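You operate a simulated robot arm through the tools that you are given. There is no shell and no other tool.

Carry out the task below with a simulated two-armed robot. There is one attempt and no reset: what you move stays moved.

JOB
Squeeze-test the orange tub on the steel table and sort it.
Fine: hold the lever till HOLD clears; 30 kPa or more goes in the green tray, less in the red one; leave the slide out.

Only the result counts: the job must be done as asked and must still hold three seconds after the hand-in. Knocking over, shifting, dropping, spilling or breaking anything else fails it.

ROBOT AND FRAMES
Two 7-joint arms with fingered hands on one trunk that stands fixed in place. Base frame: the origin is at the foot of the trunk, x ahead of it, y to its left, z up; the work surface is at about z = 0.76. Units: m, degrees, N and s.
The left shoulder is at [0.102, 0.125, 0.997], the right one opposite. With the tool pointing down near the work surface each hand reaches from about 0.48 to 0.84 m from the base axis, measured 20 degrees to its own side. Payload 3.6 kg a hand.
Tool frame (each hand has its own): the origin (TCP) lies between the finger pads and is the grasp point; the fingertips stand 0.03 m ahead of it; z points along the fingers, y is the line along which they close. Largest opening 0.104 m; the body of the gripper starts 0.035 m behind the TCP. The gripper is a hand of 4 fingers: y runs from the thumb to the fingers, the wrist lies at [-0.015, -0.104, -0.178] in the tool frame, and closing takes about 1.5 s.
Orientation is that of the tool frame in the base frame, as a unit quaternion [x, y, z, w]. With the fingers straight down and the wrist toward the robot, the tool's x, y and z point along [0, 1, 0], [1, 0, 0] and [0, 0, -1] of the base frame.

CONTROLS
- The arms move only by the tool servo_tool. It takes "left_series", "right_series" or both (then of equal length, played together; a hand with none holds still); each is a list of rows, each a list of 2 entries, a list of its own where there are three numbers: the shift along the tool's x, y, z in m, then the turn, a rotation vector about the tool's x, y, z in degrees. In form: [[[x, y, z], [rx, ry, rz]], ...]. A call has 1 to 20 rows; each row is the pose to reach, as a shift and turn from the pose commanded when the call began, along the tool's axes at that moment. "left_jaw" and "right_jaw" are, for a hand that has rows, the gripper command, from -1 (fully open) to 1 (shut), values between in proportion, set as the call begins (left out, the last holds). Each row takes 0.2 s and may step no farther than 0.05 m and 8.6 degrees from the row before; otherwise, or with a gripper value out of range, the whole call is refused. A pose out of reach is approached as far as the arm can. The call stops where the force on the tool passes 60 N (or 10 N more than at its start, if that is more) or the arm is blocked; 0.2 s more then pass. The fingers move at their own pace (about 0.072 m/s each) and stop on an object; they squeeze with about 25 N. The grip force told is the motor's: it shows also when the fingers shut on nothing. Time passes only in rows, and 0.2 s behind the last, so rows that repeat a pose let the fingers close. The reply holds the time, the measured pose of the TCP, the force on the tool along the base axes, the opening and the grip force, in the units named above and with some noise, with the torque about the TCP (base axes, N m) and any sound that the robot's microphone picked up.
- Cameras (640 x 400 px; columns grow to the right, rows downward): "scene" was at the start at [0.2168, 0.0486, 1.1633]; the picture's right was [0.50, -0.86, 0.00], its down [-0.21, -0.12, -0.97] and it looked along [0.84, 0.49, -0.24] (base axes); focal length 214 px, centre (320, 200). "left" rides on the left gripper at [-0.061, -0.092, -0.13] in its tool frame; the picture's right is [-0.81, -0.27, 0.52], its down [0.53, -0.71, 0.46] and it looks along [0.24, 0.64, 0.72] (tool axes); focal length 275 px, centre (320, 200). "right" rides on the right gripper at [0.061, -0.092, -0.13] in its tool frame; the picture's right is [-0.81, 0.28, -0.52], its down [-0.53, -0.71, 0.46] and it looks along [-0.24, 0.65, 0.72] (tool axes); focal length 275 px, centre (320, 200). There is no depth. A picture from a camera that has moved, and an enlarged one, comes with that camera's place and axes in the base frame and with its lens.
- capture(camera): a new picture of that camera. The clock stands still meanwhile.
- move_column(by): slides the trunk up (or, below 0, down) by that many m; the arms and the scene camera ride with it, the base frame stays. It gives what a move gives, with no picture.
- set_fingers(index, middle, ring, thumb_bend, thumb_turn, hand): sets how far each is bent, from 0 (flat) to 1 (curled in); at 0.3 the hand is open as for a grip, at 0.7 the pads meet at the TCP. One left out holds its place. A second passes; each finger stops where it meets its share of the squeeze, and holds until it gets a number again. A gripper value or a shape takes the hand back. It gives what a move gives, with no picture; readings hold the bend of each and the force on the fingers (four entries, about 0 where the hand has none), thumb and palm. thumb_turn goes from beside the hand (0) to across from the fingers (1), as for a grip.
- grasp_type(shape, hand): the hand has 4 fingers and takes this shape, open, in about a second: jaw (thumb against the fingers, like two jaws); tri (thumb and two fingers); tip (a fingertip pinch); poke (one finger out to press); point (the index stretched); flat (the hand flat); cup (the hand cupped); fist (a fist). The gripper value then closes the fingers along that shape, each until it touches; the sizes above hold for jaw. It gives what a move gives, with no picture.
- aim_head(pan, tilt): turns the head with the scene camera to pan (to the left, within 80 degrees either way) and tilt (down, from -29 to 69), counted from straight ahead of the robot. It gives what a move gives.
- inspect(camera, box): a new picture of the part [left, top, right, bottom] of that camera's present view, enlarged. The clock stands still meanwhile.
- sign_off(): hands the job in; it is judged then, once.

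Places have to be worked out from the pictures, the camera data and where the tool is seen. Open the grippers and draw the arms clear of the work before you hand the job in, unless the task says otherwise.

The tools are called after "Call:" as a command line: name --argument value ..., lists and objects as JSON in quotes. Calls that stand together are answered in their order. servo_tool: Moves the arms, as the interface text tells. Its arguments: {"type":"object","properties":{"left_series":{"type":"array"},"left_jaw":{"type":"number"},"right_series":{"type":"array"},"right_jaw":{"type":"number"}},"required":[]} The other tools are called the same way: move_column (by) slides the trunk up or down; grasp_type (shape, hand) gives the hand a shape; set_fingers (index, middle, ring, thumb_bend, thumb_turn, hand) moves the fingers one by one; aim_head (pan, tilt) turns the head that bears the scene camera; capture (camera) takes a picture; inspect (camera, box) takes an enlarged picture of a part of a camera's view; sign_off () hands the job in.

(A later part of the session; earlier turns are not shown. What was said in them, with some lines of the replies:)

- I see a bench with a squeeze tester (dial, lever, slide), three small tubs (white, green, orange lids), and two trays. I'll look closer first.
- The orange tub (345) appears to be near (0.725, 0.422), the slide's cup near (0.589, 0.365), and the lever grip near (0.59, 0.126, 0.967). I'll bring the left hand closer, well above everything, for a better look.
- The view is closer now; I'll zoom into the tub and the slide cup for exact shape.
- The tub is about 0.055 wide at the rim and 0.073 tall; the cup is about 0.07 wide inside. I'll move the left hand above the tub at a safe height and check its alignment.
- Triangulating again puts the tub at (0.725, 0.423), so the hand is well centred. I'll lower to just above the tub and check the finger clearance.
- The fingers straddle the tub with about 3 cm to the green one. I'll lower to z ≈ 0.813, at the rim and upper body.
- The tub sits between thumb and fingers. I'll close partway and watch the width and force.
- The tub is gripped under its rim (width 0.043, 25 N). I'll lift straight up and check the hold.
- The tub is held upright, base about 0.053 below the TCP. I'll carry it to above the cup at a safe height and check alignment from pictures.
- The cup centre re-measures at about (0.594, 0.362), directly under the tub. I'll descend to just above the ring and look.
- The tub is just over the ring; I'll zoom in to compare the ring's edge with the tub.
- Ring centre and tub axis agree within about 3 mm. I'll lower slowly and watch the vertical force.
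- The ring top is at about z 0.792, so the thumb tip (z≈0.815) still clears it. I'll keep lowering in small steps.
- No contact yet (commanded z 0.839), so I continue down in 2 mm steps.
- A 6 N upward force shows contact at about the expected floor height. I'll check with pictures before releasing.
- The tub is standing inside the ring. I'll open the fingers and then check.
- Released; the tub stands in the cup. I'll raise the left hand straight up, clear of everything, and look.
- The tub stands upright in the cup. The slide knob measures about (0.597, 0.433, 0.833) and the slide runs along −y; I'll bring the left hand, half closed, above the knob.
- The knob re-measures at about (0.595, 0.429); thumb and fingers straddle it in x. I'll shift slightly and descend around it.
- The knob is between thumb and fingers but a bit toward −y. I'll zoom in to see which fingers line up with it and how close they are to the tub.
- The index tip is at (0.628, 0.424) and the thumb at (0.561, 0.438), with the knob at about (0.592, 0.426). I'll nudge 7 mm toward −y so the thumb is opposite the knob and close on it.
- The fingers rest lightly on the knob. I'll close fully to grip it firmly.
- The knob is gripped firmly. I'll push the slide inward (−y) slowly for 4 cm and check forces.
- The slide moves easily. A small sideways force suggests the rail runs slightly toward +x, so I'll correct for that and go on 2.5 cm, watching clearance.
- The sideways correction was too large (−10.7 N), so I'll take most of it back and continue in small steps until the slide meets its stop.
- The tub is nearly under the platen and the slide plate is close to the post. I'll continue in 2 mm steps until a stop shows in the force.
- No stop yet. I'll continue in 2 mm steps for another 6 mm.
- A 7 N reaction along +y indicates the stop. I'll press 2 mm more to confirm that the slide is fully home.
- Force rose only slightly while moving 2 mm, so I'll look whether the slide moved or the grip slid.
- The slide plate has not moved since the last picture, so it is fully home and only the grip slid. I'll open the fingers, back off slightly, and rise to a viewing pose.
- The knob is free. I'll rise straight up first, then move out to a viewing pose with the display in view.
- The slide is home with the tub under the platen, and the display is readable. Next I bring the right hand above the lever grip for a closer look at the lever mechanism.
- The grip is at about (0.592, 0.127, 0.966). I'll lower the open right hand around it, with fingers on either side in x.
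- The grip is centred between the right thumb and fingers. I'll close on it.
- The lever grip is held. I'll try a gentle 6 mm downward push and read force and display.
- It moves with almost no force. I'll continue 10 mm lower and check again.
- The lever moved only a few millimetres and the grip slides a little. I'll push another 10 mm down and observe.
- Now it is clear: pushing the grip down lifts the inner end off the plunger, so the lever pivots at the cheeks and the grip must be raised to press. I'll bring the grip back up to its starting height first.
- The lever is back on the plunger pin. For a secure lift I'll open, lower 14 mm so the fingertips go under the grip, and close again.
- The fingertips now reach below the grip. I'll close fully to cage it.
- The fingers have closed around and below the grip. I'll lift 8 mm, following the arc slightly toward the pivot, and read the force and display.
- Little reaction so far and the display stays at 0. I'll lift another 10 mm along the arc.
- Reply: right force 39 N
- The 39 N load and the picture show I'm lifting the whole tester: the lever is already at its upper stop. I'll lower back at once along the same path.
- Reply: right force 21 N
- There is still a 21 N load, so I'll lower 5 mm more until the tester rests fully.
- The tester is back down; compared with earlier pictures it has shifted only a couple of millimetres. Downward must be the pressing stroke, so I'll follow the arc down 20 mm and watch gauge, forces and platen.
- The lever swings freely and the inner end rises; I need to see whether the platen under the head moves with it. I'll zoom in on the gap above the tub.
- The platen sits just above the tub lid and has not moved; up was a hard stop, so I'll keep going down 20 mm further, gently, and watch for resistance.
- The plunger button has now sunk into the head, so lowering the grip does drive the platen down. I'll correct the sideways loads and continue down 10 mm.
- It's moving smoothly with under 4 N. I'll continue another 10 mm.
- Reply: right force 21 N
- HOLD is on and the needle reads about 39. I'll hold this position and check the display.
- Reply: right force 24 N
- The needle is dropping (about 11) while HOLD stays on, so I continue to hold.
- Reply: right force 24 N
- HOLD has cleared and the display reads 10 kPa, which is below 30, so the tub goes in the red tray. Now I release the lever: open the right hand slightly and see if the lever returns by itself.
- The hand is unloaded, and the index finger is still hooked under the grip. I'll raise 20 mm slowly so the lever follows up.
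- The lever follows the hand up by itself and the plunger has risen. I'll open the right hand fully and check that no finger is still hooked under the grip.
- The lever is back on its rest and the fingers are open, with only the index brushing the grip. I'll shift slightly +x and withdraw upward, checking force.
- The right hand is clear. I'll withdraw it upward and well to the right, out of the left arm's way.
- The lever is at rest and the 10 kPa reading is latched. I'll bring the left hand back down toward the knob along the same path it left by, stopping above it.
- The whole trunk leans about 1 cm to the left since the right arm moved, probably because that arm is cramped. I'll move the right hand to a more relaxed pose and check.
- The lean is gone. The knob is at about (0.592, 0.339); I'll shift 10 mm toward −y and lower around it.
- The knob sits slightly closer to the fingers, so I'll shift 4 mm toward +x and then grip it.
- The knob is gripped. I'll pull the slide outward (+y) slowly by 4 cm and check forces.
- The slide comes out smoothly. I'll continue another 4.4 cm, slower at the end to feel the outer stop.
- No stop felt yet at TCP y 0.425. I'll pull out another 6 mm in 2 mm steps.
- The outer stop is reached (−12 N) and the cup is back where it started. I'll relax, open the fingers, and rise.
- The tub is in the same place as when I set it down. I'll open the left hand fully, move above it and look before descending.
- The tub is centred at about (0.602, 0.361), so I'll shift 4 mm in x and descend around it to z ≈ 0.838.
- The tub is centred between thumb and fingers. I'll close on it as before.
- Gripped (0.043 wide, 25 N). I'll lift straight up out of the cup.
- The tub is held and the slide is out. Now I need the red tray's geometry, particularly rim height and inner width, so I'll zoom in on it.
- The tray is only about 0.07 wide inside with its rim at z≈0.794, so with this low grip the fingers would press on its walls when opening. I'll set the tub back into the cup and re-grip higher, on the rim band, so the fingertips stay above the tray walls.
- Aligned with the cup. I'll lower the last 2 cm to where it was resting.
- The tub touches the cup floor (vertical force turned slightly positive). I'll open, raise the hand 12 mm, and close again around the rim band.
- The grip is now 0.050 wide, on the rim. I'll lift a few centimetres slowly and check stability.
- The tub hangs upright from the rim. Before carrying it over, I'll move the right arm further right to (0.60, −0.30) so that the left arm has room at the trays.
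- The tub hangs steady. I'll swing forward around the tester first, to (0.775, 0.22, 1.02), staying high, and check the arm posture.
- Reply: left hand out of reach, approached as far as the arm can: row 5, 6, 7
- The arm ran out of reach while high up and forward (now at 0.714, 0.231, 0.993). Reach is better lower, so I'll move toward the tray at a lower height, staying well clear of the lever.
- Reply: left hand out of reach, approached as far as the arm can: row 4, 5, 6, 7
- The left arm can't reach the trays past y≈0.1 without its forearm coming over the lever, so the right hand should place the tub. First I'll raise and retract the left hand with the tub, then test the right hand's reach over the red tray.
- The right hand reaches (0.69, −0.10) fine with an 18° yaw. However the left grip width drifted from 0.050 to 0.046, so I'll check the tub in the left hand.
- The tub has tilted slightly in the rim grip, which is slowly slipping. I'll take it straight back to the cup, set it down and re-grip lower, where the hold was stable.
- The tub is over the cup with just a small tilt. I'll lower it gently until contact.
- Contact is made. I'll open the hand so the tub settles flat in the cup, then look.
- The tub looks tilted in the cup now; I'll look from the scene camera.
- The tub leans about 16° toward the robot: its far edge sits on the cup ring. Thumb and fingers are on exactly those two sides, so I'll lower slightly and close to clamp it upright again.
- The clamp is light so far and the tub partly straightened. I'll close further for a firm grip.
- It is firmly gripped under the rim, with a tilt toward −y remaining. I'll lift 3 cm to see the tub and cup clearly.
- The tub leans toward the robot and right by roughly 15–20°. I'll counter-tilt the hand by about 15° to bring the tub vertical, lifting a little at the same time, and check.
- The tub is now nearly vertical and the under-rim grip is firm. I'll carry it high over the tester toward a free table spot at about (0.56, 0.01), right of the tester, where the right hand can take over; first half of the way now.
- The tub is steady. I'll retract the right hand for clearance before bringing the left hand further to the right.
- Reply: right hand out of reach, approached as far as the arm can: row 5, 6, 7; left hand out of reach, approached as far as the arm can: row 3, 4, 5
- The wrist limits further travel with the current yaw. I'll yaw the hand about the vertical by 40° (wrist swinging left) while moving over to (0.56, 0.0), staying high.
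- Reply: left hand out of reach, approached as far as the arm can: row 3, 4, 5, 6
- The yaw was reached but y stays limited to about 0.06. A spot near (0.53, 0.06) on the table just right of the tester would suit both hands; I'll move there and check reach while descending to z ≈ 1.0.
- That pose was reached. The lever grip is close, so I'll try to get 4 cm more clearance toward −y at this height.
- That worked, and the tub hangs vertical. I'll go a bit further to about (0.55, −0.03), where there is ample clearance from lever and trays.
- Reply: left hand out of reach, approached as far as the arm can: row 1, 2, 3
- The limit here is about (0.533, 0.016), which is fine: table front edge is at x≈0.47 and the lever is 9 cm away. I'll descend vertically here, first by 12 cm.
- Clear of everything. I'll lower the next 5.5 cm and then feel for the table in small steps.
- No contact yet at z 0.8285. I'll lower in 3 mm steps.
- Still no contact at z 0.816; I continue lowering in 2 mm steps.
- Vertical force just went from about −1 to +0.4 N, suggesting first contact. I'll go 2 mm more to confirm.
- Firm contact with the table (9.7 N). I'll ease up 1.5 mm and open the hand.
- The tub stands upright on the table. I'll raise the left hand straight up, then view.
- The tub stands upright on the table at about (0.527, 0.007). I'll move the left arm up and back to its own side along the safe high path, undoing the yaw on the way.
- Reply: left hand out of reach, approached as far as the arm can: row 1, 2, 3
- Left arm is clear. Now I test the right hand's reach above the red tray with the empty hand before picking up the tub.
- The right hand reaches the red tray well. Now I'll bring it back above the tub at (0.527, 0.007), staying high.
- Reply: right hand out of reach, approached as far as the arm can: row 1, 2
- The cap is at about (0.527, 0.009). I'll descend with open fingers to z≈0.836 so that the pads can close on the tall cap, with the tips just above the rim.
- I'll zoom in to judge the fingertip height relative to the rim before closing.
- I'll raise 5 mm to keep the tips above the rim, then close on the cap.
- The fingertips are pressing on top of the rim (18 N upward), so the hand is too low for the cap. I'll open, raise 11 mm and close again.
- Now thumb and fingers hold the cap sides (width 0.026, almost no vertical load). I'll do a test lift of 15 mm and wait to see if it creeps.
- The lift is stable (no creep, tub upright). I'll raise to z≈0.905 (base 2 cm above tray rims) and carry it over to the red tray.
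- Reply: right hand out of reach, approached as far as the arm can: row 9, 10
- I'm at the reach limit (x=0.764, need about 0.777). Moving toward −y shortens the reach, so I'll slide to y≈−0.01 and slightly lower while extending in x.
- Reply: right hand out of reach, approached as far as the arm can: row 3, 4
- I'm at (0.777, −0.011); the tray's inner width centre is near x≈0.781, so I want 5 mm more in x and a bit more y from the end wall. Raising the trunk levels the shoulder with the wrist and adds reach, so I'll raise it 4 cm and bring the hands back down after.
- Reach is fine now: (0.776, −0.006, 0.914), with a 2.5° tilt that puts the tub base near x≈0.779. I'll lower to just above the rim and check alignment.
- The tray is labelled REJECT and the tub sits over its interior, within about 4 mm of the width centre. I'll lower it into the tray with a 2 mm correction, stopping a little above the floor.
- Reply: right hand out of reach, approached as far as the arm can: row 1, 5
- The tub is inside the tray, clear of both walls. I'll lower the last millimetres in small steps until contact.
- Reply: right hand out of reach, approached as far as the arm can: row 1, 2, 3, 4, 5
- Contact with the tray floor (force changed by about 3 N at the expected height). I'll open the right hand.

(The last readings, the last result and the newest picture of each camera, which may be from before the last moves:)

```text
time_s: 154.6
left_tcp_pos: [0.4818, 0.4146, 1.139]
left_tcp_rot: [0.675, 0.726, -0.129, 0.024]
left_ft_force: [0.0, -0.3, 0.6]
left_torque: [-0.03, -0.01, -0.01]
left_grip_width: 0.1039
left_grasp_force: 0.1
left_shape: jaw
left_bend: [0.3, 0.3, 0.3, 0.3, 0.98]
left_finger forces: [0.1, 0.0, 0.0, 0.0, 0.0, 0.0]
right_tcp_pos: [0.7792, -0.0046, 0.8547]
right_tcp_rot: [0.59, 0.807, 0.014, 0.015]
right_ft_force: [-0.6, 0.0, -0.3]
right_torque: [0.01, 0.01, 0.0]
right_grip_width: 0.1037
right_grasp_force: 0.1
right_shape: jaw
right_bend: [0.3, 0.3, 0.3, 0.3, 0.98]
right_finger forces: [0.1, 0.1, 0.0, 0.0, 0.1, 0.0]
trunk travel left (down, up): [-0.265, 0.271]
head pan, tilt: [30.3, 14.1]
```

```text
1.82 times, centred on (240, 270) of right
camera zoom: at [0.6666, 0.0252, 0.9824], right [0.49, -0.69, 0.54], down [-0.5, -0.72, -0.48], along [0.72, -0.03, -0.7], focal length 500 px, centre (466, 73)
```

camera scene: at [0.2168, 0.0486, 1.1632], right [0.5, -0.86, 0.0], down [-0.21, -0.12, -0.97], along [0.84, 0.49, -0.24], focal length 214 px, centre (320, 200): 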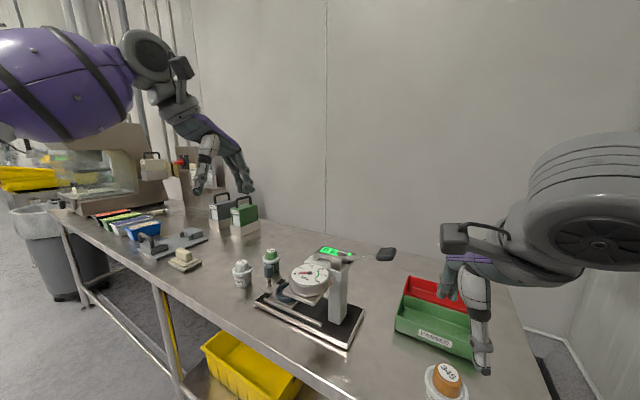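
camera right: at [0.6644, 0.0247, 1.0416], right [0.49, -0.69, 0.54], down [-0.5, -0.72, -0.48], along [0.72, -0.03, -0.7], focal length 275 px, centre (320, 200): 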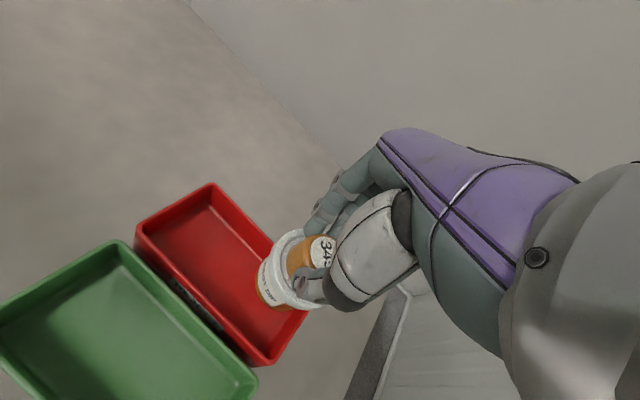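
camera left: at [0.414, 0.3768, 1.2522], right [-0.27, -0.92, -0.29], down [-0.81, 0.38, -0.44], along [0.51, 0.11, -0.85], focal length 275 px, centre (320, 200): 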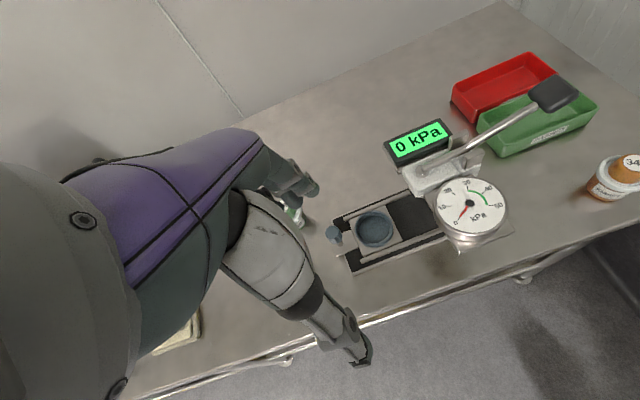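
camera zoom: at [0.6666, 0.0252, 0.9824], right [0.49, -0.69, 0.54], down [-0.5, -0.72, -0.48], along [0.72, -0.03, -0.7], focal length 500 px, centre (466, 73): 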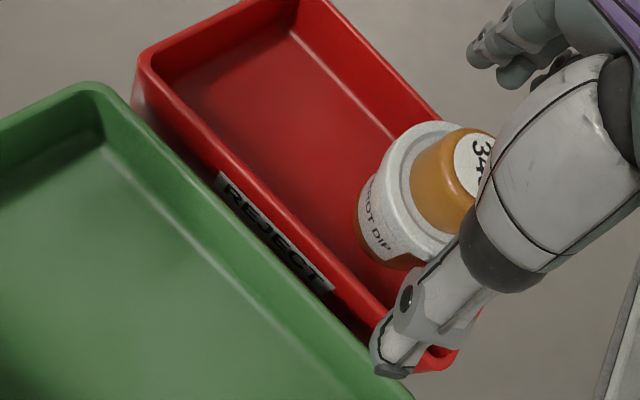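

The tub stands upright in the red tray. I'll lift the right hand straight up and then back away to the right.

Call:
servo_tool --right_series '[[[0, 0, -0.012], [0, 0, 0]], [[0, -0.002, -0.028], [0, 0, 0]], [[0, -0.008, -0.05], [0, 0, 0]], [[-0.002, -0.025, -0.075], [0, 0, 0]], [[-0.02, -0.05, -0.1], [0, 0, 0]], [[-0.045, -0.08, -0.125], [0, 0, 0]], [[-0.075, -0.11, -0.15], [0, 0, 0]], [[-0.105, -0.13, -0.17], [0, 0, 0]], [[-0.135, -0.15, -0.19], [0, 0, 0]], [[-0.135, -0.15, -0.19], [0, 0, 0]]]'

Call:
capture --camera "scene"

Call:
inspect --camera "left" --box '[400, 20, 640, 180]'

Call:
capture --camera "right"

```text
time_s: 156.8
left_tcp_pos: [0.4816, 0.4128, 1.1376]
left_tcp_rot: [0.675, 0.726, -0.129, 0.025]
left_ft_force: [-0.3, -0.1, 0.5]
left_torque: [0.01, 0.01, 0.02]
left_grip_width: 0.1037
left_grasp_force: 0.1
left_shape: jaw
left_bend: [0.3, 0.3, 0.3, 0.3, 0.98]
left_finger forces: [0.0, 0.1, 0.0, 0.1, 0.1, 0.0]
right_tcp_pos: [0.6701, -0.1795, 1.0427]
right_tcp_rot: [0.589, 0.808, 0.012, 0.015]
right_ft_force: [0.5, -0.5, 0.0]
right_torque: [0.01, -0.01, 0.03]
right_grip_width: 0.1035
right_grasp_force: 0.0
right_shape: jaw
right_bend: [0.3, 0.3, 0.3, 0.3, 0.98]
right_finger forces: [0.1, 0.0, 0.0, 0.1, 0.0, 0.0]
trunk travel left (down, up): [-0.265, 0.271]
head pan, tilt: [30.3, 14.1]
```

```text
taken
camera scene: at [0.2058, 0.0487, 1.2044], right [0.5, -0.86, 0.0], down [-0.21, -0.12, -0.97], along [0.84, 0.49, -0.24], focal length 214 px, centre (320, 200)
```

scene: 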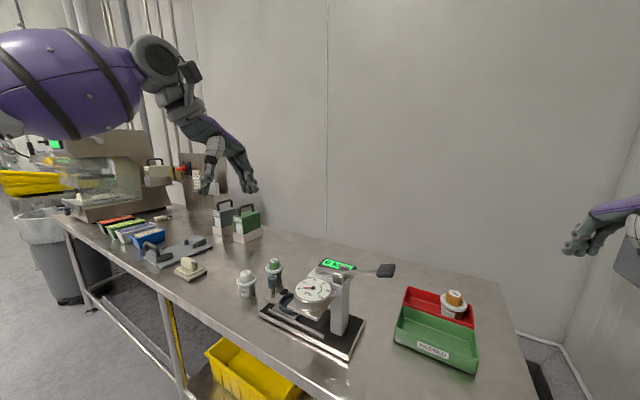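

```text
2.50 times, centred on (520, 100) of left
camera zoom: at [0.4147, 0.3773, 1.2914], right [-0.27, -0.92, -0.29], down [-0.81, 0.38, -0.44], along [0.51, 0.11, -0.85], focal length 688 px, centre (-180, 450)
```

zoom: 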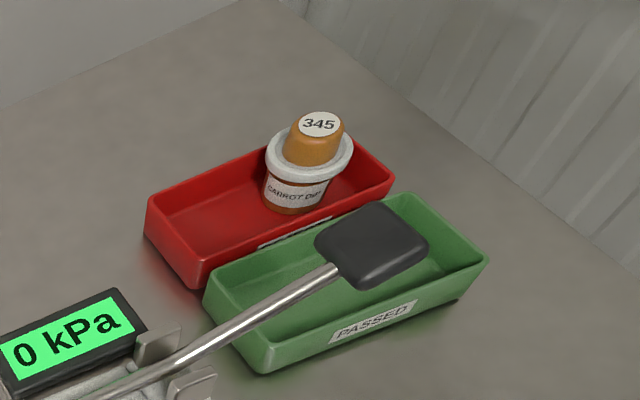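

```text
taken
camera right: at [0.5569, -0.1497, 1.1694], right [0.49, -0.69, 0.54], down [-0.5, -0.73, -0.47], along [0.72, -0.03, -0.7], focal length 275 px, centre (320, 200)
```

right: 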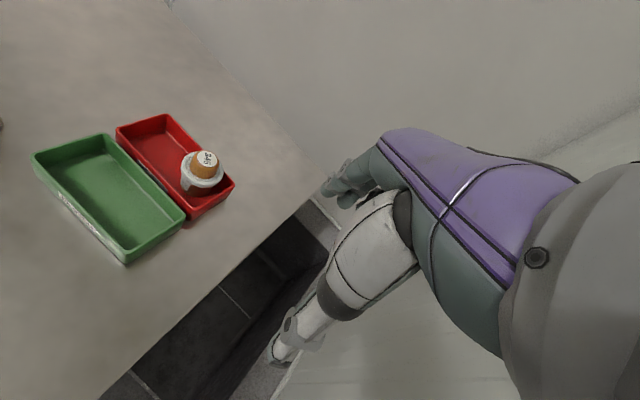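

The tub is upright in the red tray. I'll lower the trunk back and check the tester (slide out, lever at rest, position) against the first picture.

Call:
move_column --by -0.04

Call:
inspect --camera "scene" --box '[220, 230, 420, 355]'

Call:
inspect --camera "left" --box '[300, 60, 560, 280]'

```text
time_s: 157.7
left_tcp_pos: [0.4816, 0.4141, 1.0988]
left_tcp_rot: [0.676, 0.726, -0.128, 0.025]
left_ft_force: [-0.2, 0.5, 0.6]
left_torque: [-0.03, -0.02, -0.02]
left_grip_width: 0.104
left_grasp_force: 0.0
left_shape: jaw
left_bend: [0.3, 0.3, 0.3, 0.3, 0.98]
left_finger forces: [0.0, 0.1, 0.1, 0.0, 0.0, 0.0]
right_tcp_pos: [0.6713, -0.1789, 1.0025]
right_tcp_rot: [0.588, 0.808, 0.012, 0.016]
right_ft_force: [0.0, 0.2, 1.0]
right_torque: [0.01, -0.03, -0.02]
right_grip_width: 0.1039
right_grasp_force: 0.1
right_shape: jaw
right_bend: [0.3, 0.3, 0.3, 0.3, 0.98]
right_finger forces: [0.0, 0.0, 0.0, 0.1, 0.0, 0.0]
trunk travel left (down, up): [-0.225, 0.311]
head pan, tilt: [30.3, 14.1]
```

```text
3.20 times, centred on (320, 292) of scene
camera zoom: at [0.2163, 0.0486, 1.1633], right [0.5, -0.86, 0.0], down [-0.21, -0.12, -0.97], along [0.84, 0.49, -0.24], focal length 686 px, centre (320, -96)
```

zoom: 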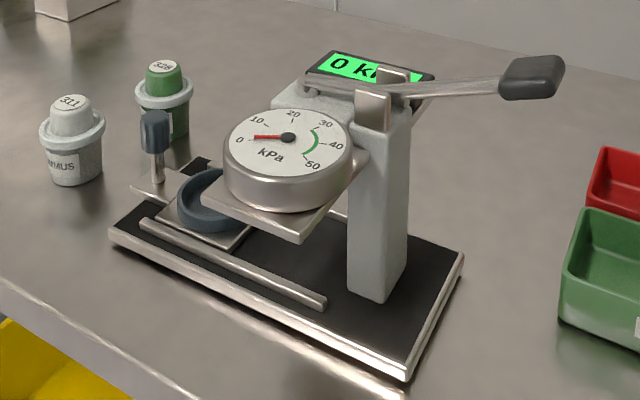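

```text
1.82 times, centred on (430, 170) of left
camera zoom: at [0.4139, 0.3771, 1.2519], right [-0.27, -0.92, -0.29], down [-0.81, 0.38, -0.44], along [0.52, 0.11, -0.85], focal length 500 px, centre (120, 254)
```

zoom: 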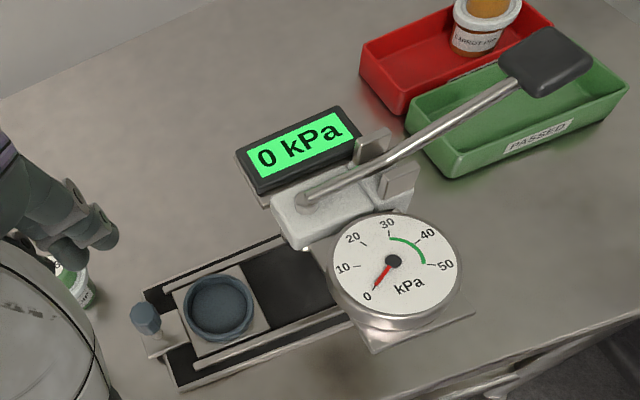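

Slide is out, lever at rest, the other tubs and trays are where they were, and the tub is in the red tray. I'll draw both hands further up and away.

Call:
servo_tool --left_series '[[[0, -0.02, -0.03], [0, 0, 0]], [[0, -0.04, -0.06], [0, 0, 0]], [[0, -0.06, -0.09], [0, 0, 0]], [[0, -0.08, -0.12], [0, 0, 0]], [[0, -0.08, -0.12], [0, 0, 0]]]' --right_series '[[[-0.012, -0.01, -0.025], [0, 0, 0]], [[-0.025, -0.02, -0.05], [0, 0, 0]], [[-0.037, -0.03, -0.075], [0, 0, 0]], [[-0.05, -0.04, -0.1], [0, 0, 0]], [[-0.05, -0.04, -0.1], [0, 0, 0]]]'

Call:
capture --camera "scene"

Call:
inspect --camera "scene" --box '[380, 240, 500, 370]'

```text
time_s: 158.9
left_tcp_pos: [0.4176, 0.4345, 1.2258]
left_tcp_rot: [0.676, 0.725, -0.129, 0.024]
left_ft_force: [0.4, 0.4, 0.0]
left_torque: [0.02, -0.02, -0.04]
left_grip_width: 0.1036
left_grasp_force: 0.0
left_shape: jaw
left_bend: [0.3, 0.3, 0.3, 0.3, 0.98]
left_finger forces: [0.0, 0.0, 0.1, 0.0, 0.0, 0.1]
right_tcp_pos: [0.6424, -0.2385, 1.1029]
right_tcp_rot: [0.589, 0.808, 0.012, 0.014]
right_ft_force: [0.0, -0.5, 0.4]
right_torque: [-0.02, 0.02, 0.02]
right_grip_width: 0.1036
right_grasp_force: 0.0
right_shape: jaw
right_bend: [0.3, 0.3, 0.3, 0.3, 0.98]
right_finger forces: [0.1, 0.0, 0.0, 0.1, 0.0, 0.0]
trunk travel left (down, up): [-0.225, 0.311]
head pan, tilt: [30.3, 14.1]
```

```text
taken
camera scene: at [0.217, 0.0487, 1.1631], right [0.5, -0.86, 0.0], down [-0.21, -0.12, -0.97], along [0.84, 0.49, -0.24], focal length 214 px, centre (320, 200)
```

scene: 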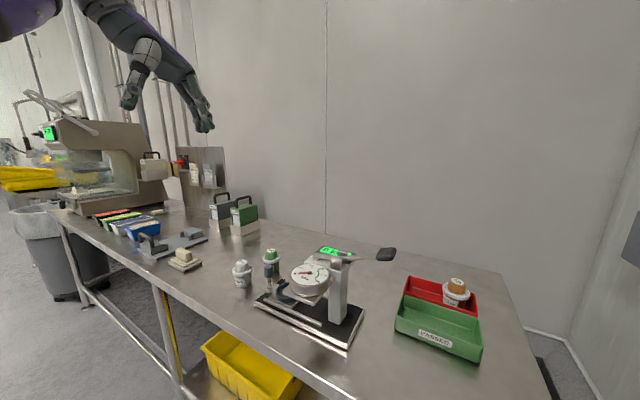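

```text
3.08 times, centred on (440, 305) of scene
camera zoom: at [0.217, 0.0487, 1.1631], right [0.5, -0.86, 0.0], down [-0.21, -0.12, -0.97], along [0.84, 0.49, -0.24], focal length 660 px, centre (-49, -123)
```

zoom: 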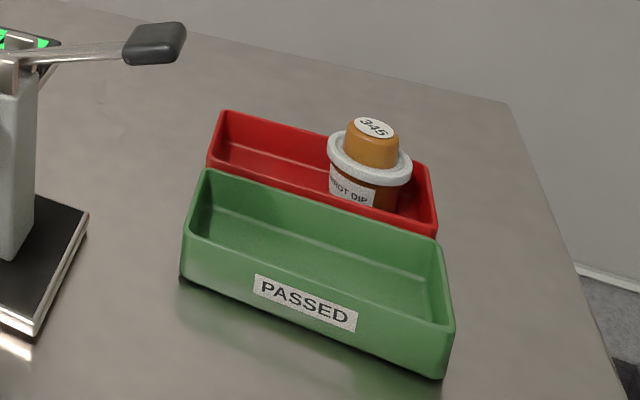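

The orange tub stands in the red (REJECT) tray after a 10 kPa reading. The slide is out, the lever is at rest and both arms are clear, so I hand in the job.

Call:
sign_off

```text
The job is handed in.
```

The orange tub (345, carrot dip) read 10 kPa once HOLD cleared. That is below 30, so it is in the red tray, labelled REJECT. I've handed the job in; no verdict has come back yet.

- **Final state:** The tub is standing upright in the tray, the slide is out, and the lever is back at rest. Both hands are open and clear of the table. In the last pictures, the other tubs and both trays look unmoved.
- **Tester shifted slightly:** While working out which way the lever moves, I pulled it up against its stop and briefly tipped the whole tester. I set it straight back down. Compared with the first picture, it is about 2 mm off, up to about 4 mm at the dial. If that counts as shifting it, the job may fail on that point.
- **Extra handling:** The left arm could not reach the trays past the lever, so the tub changed hands at a free spot on the table. At one point it tilted in the left hand's grip, but it was never dropped.
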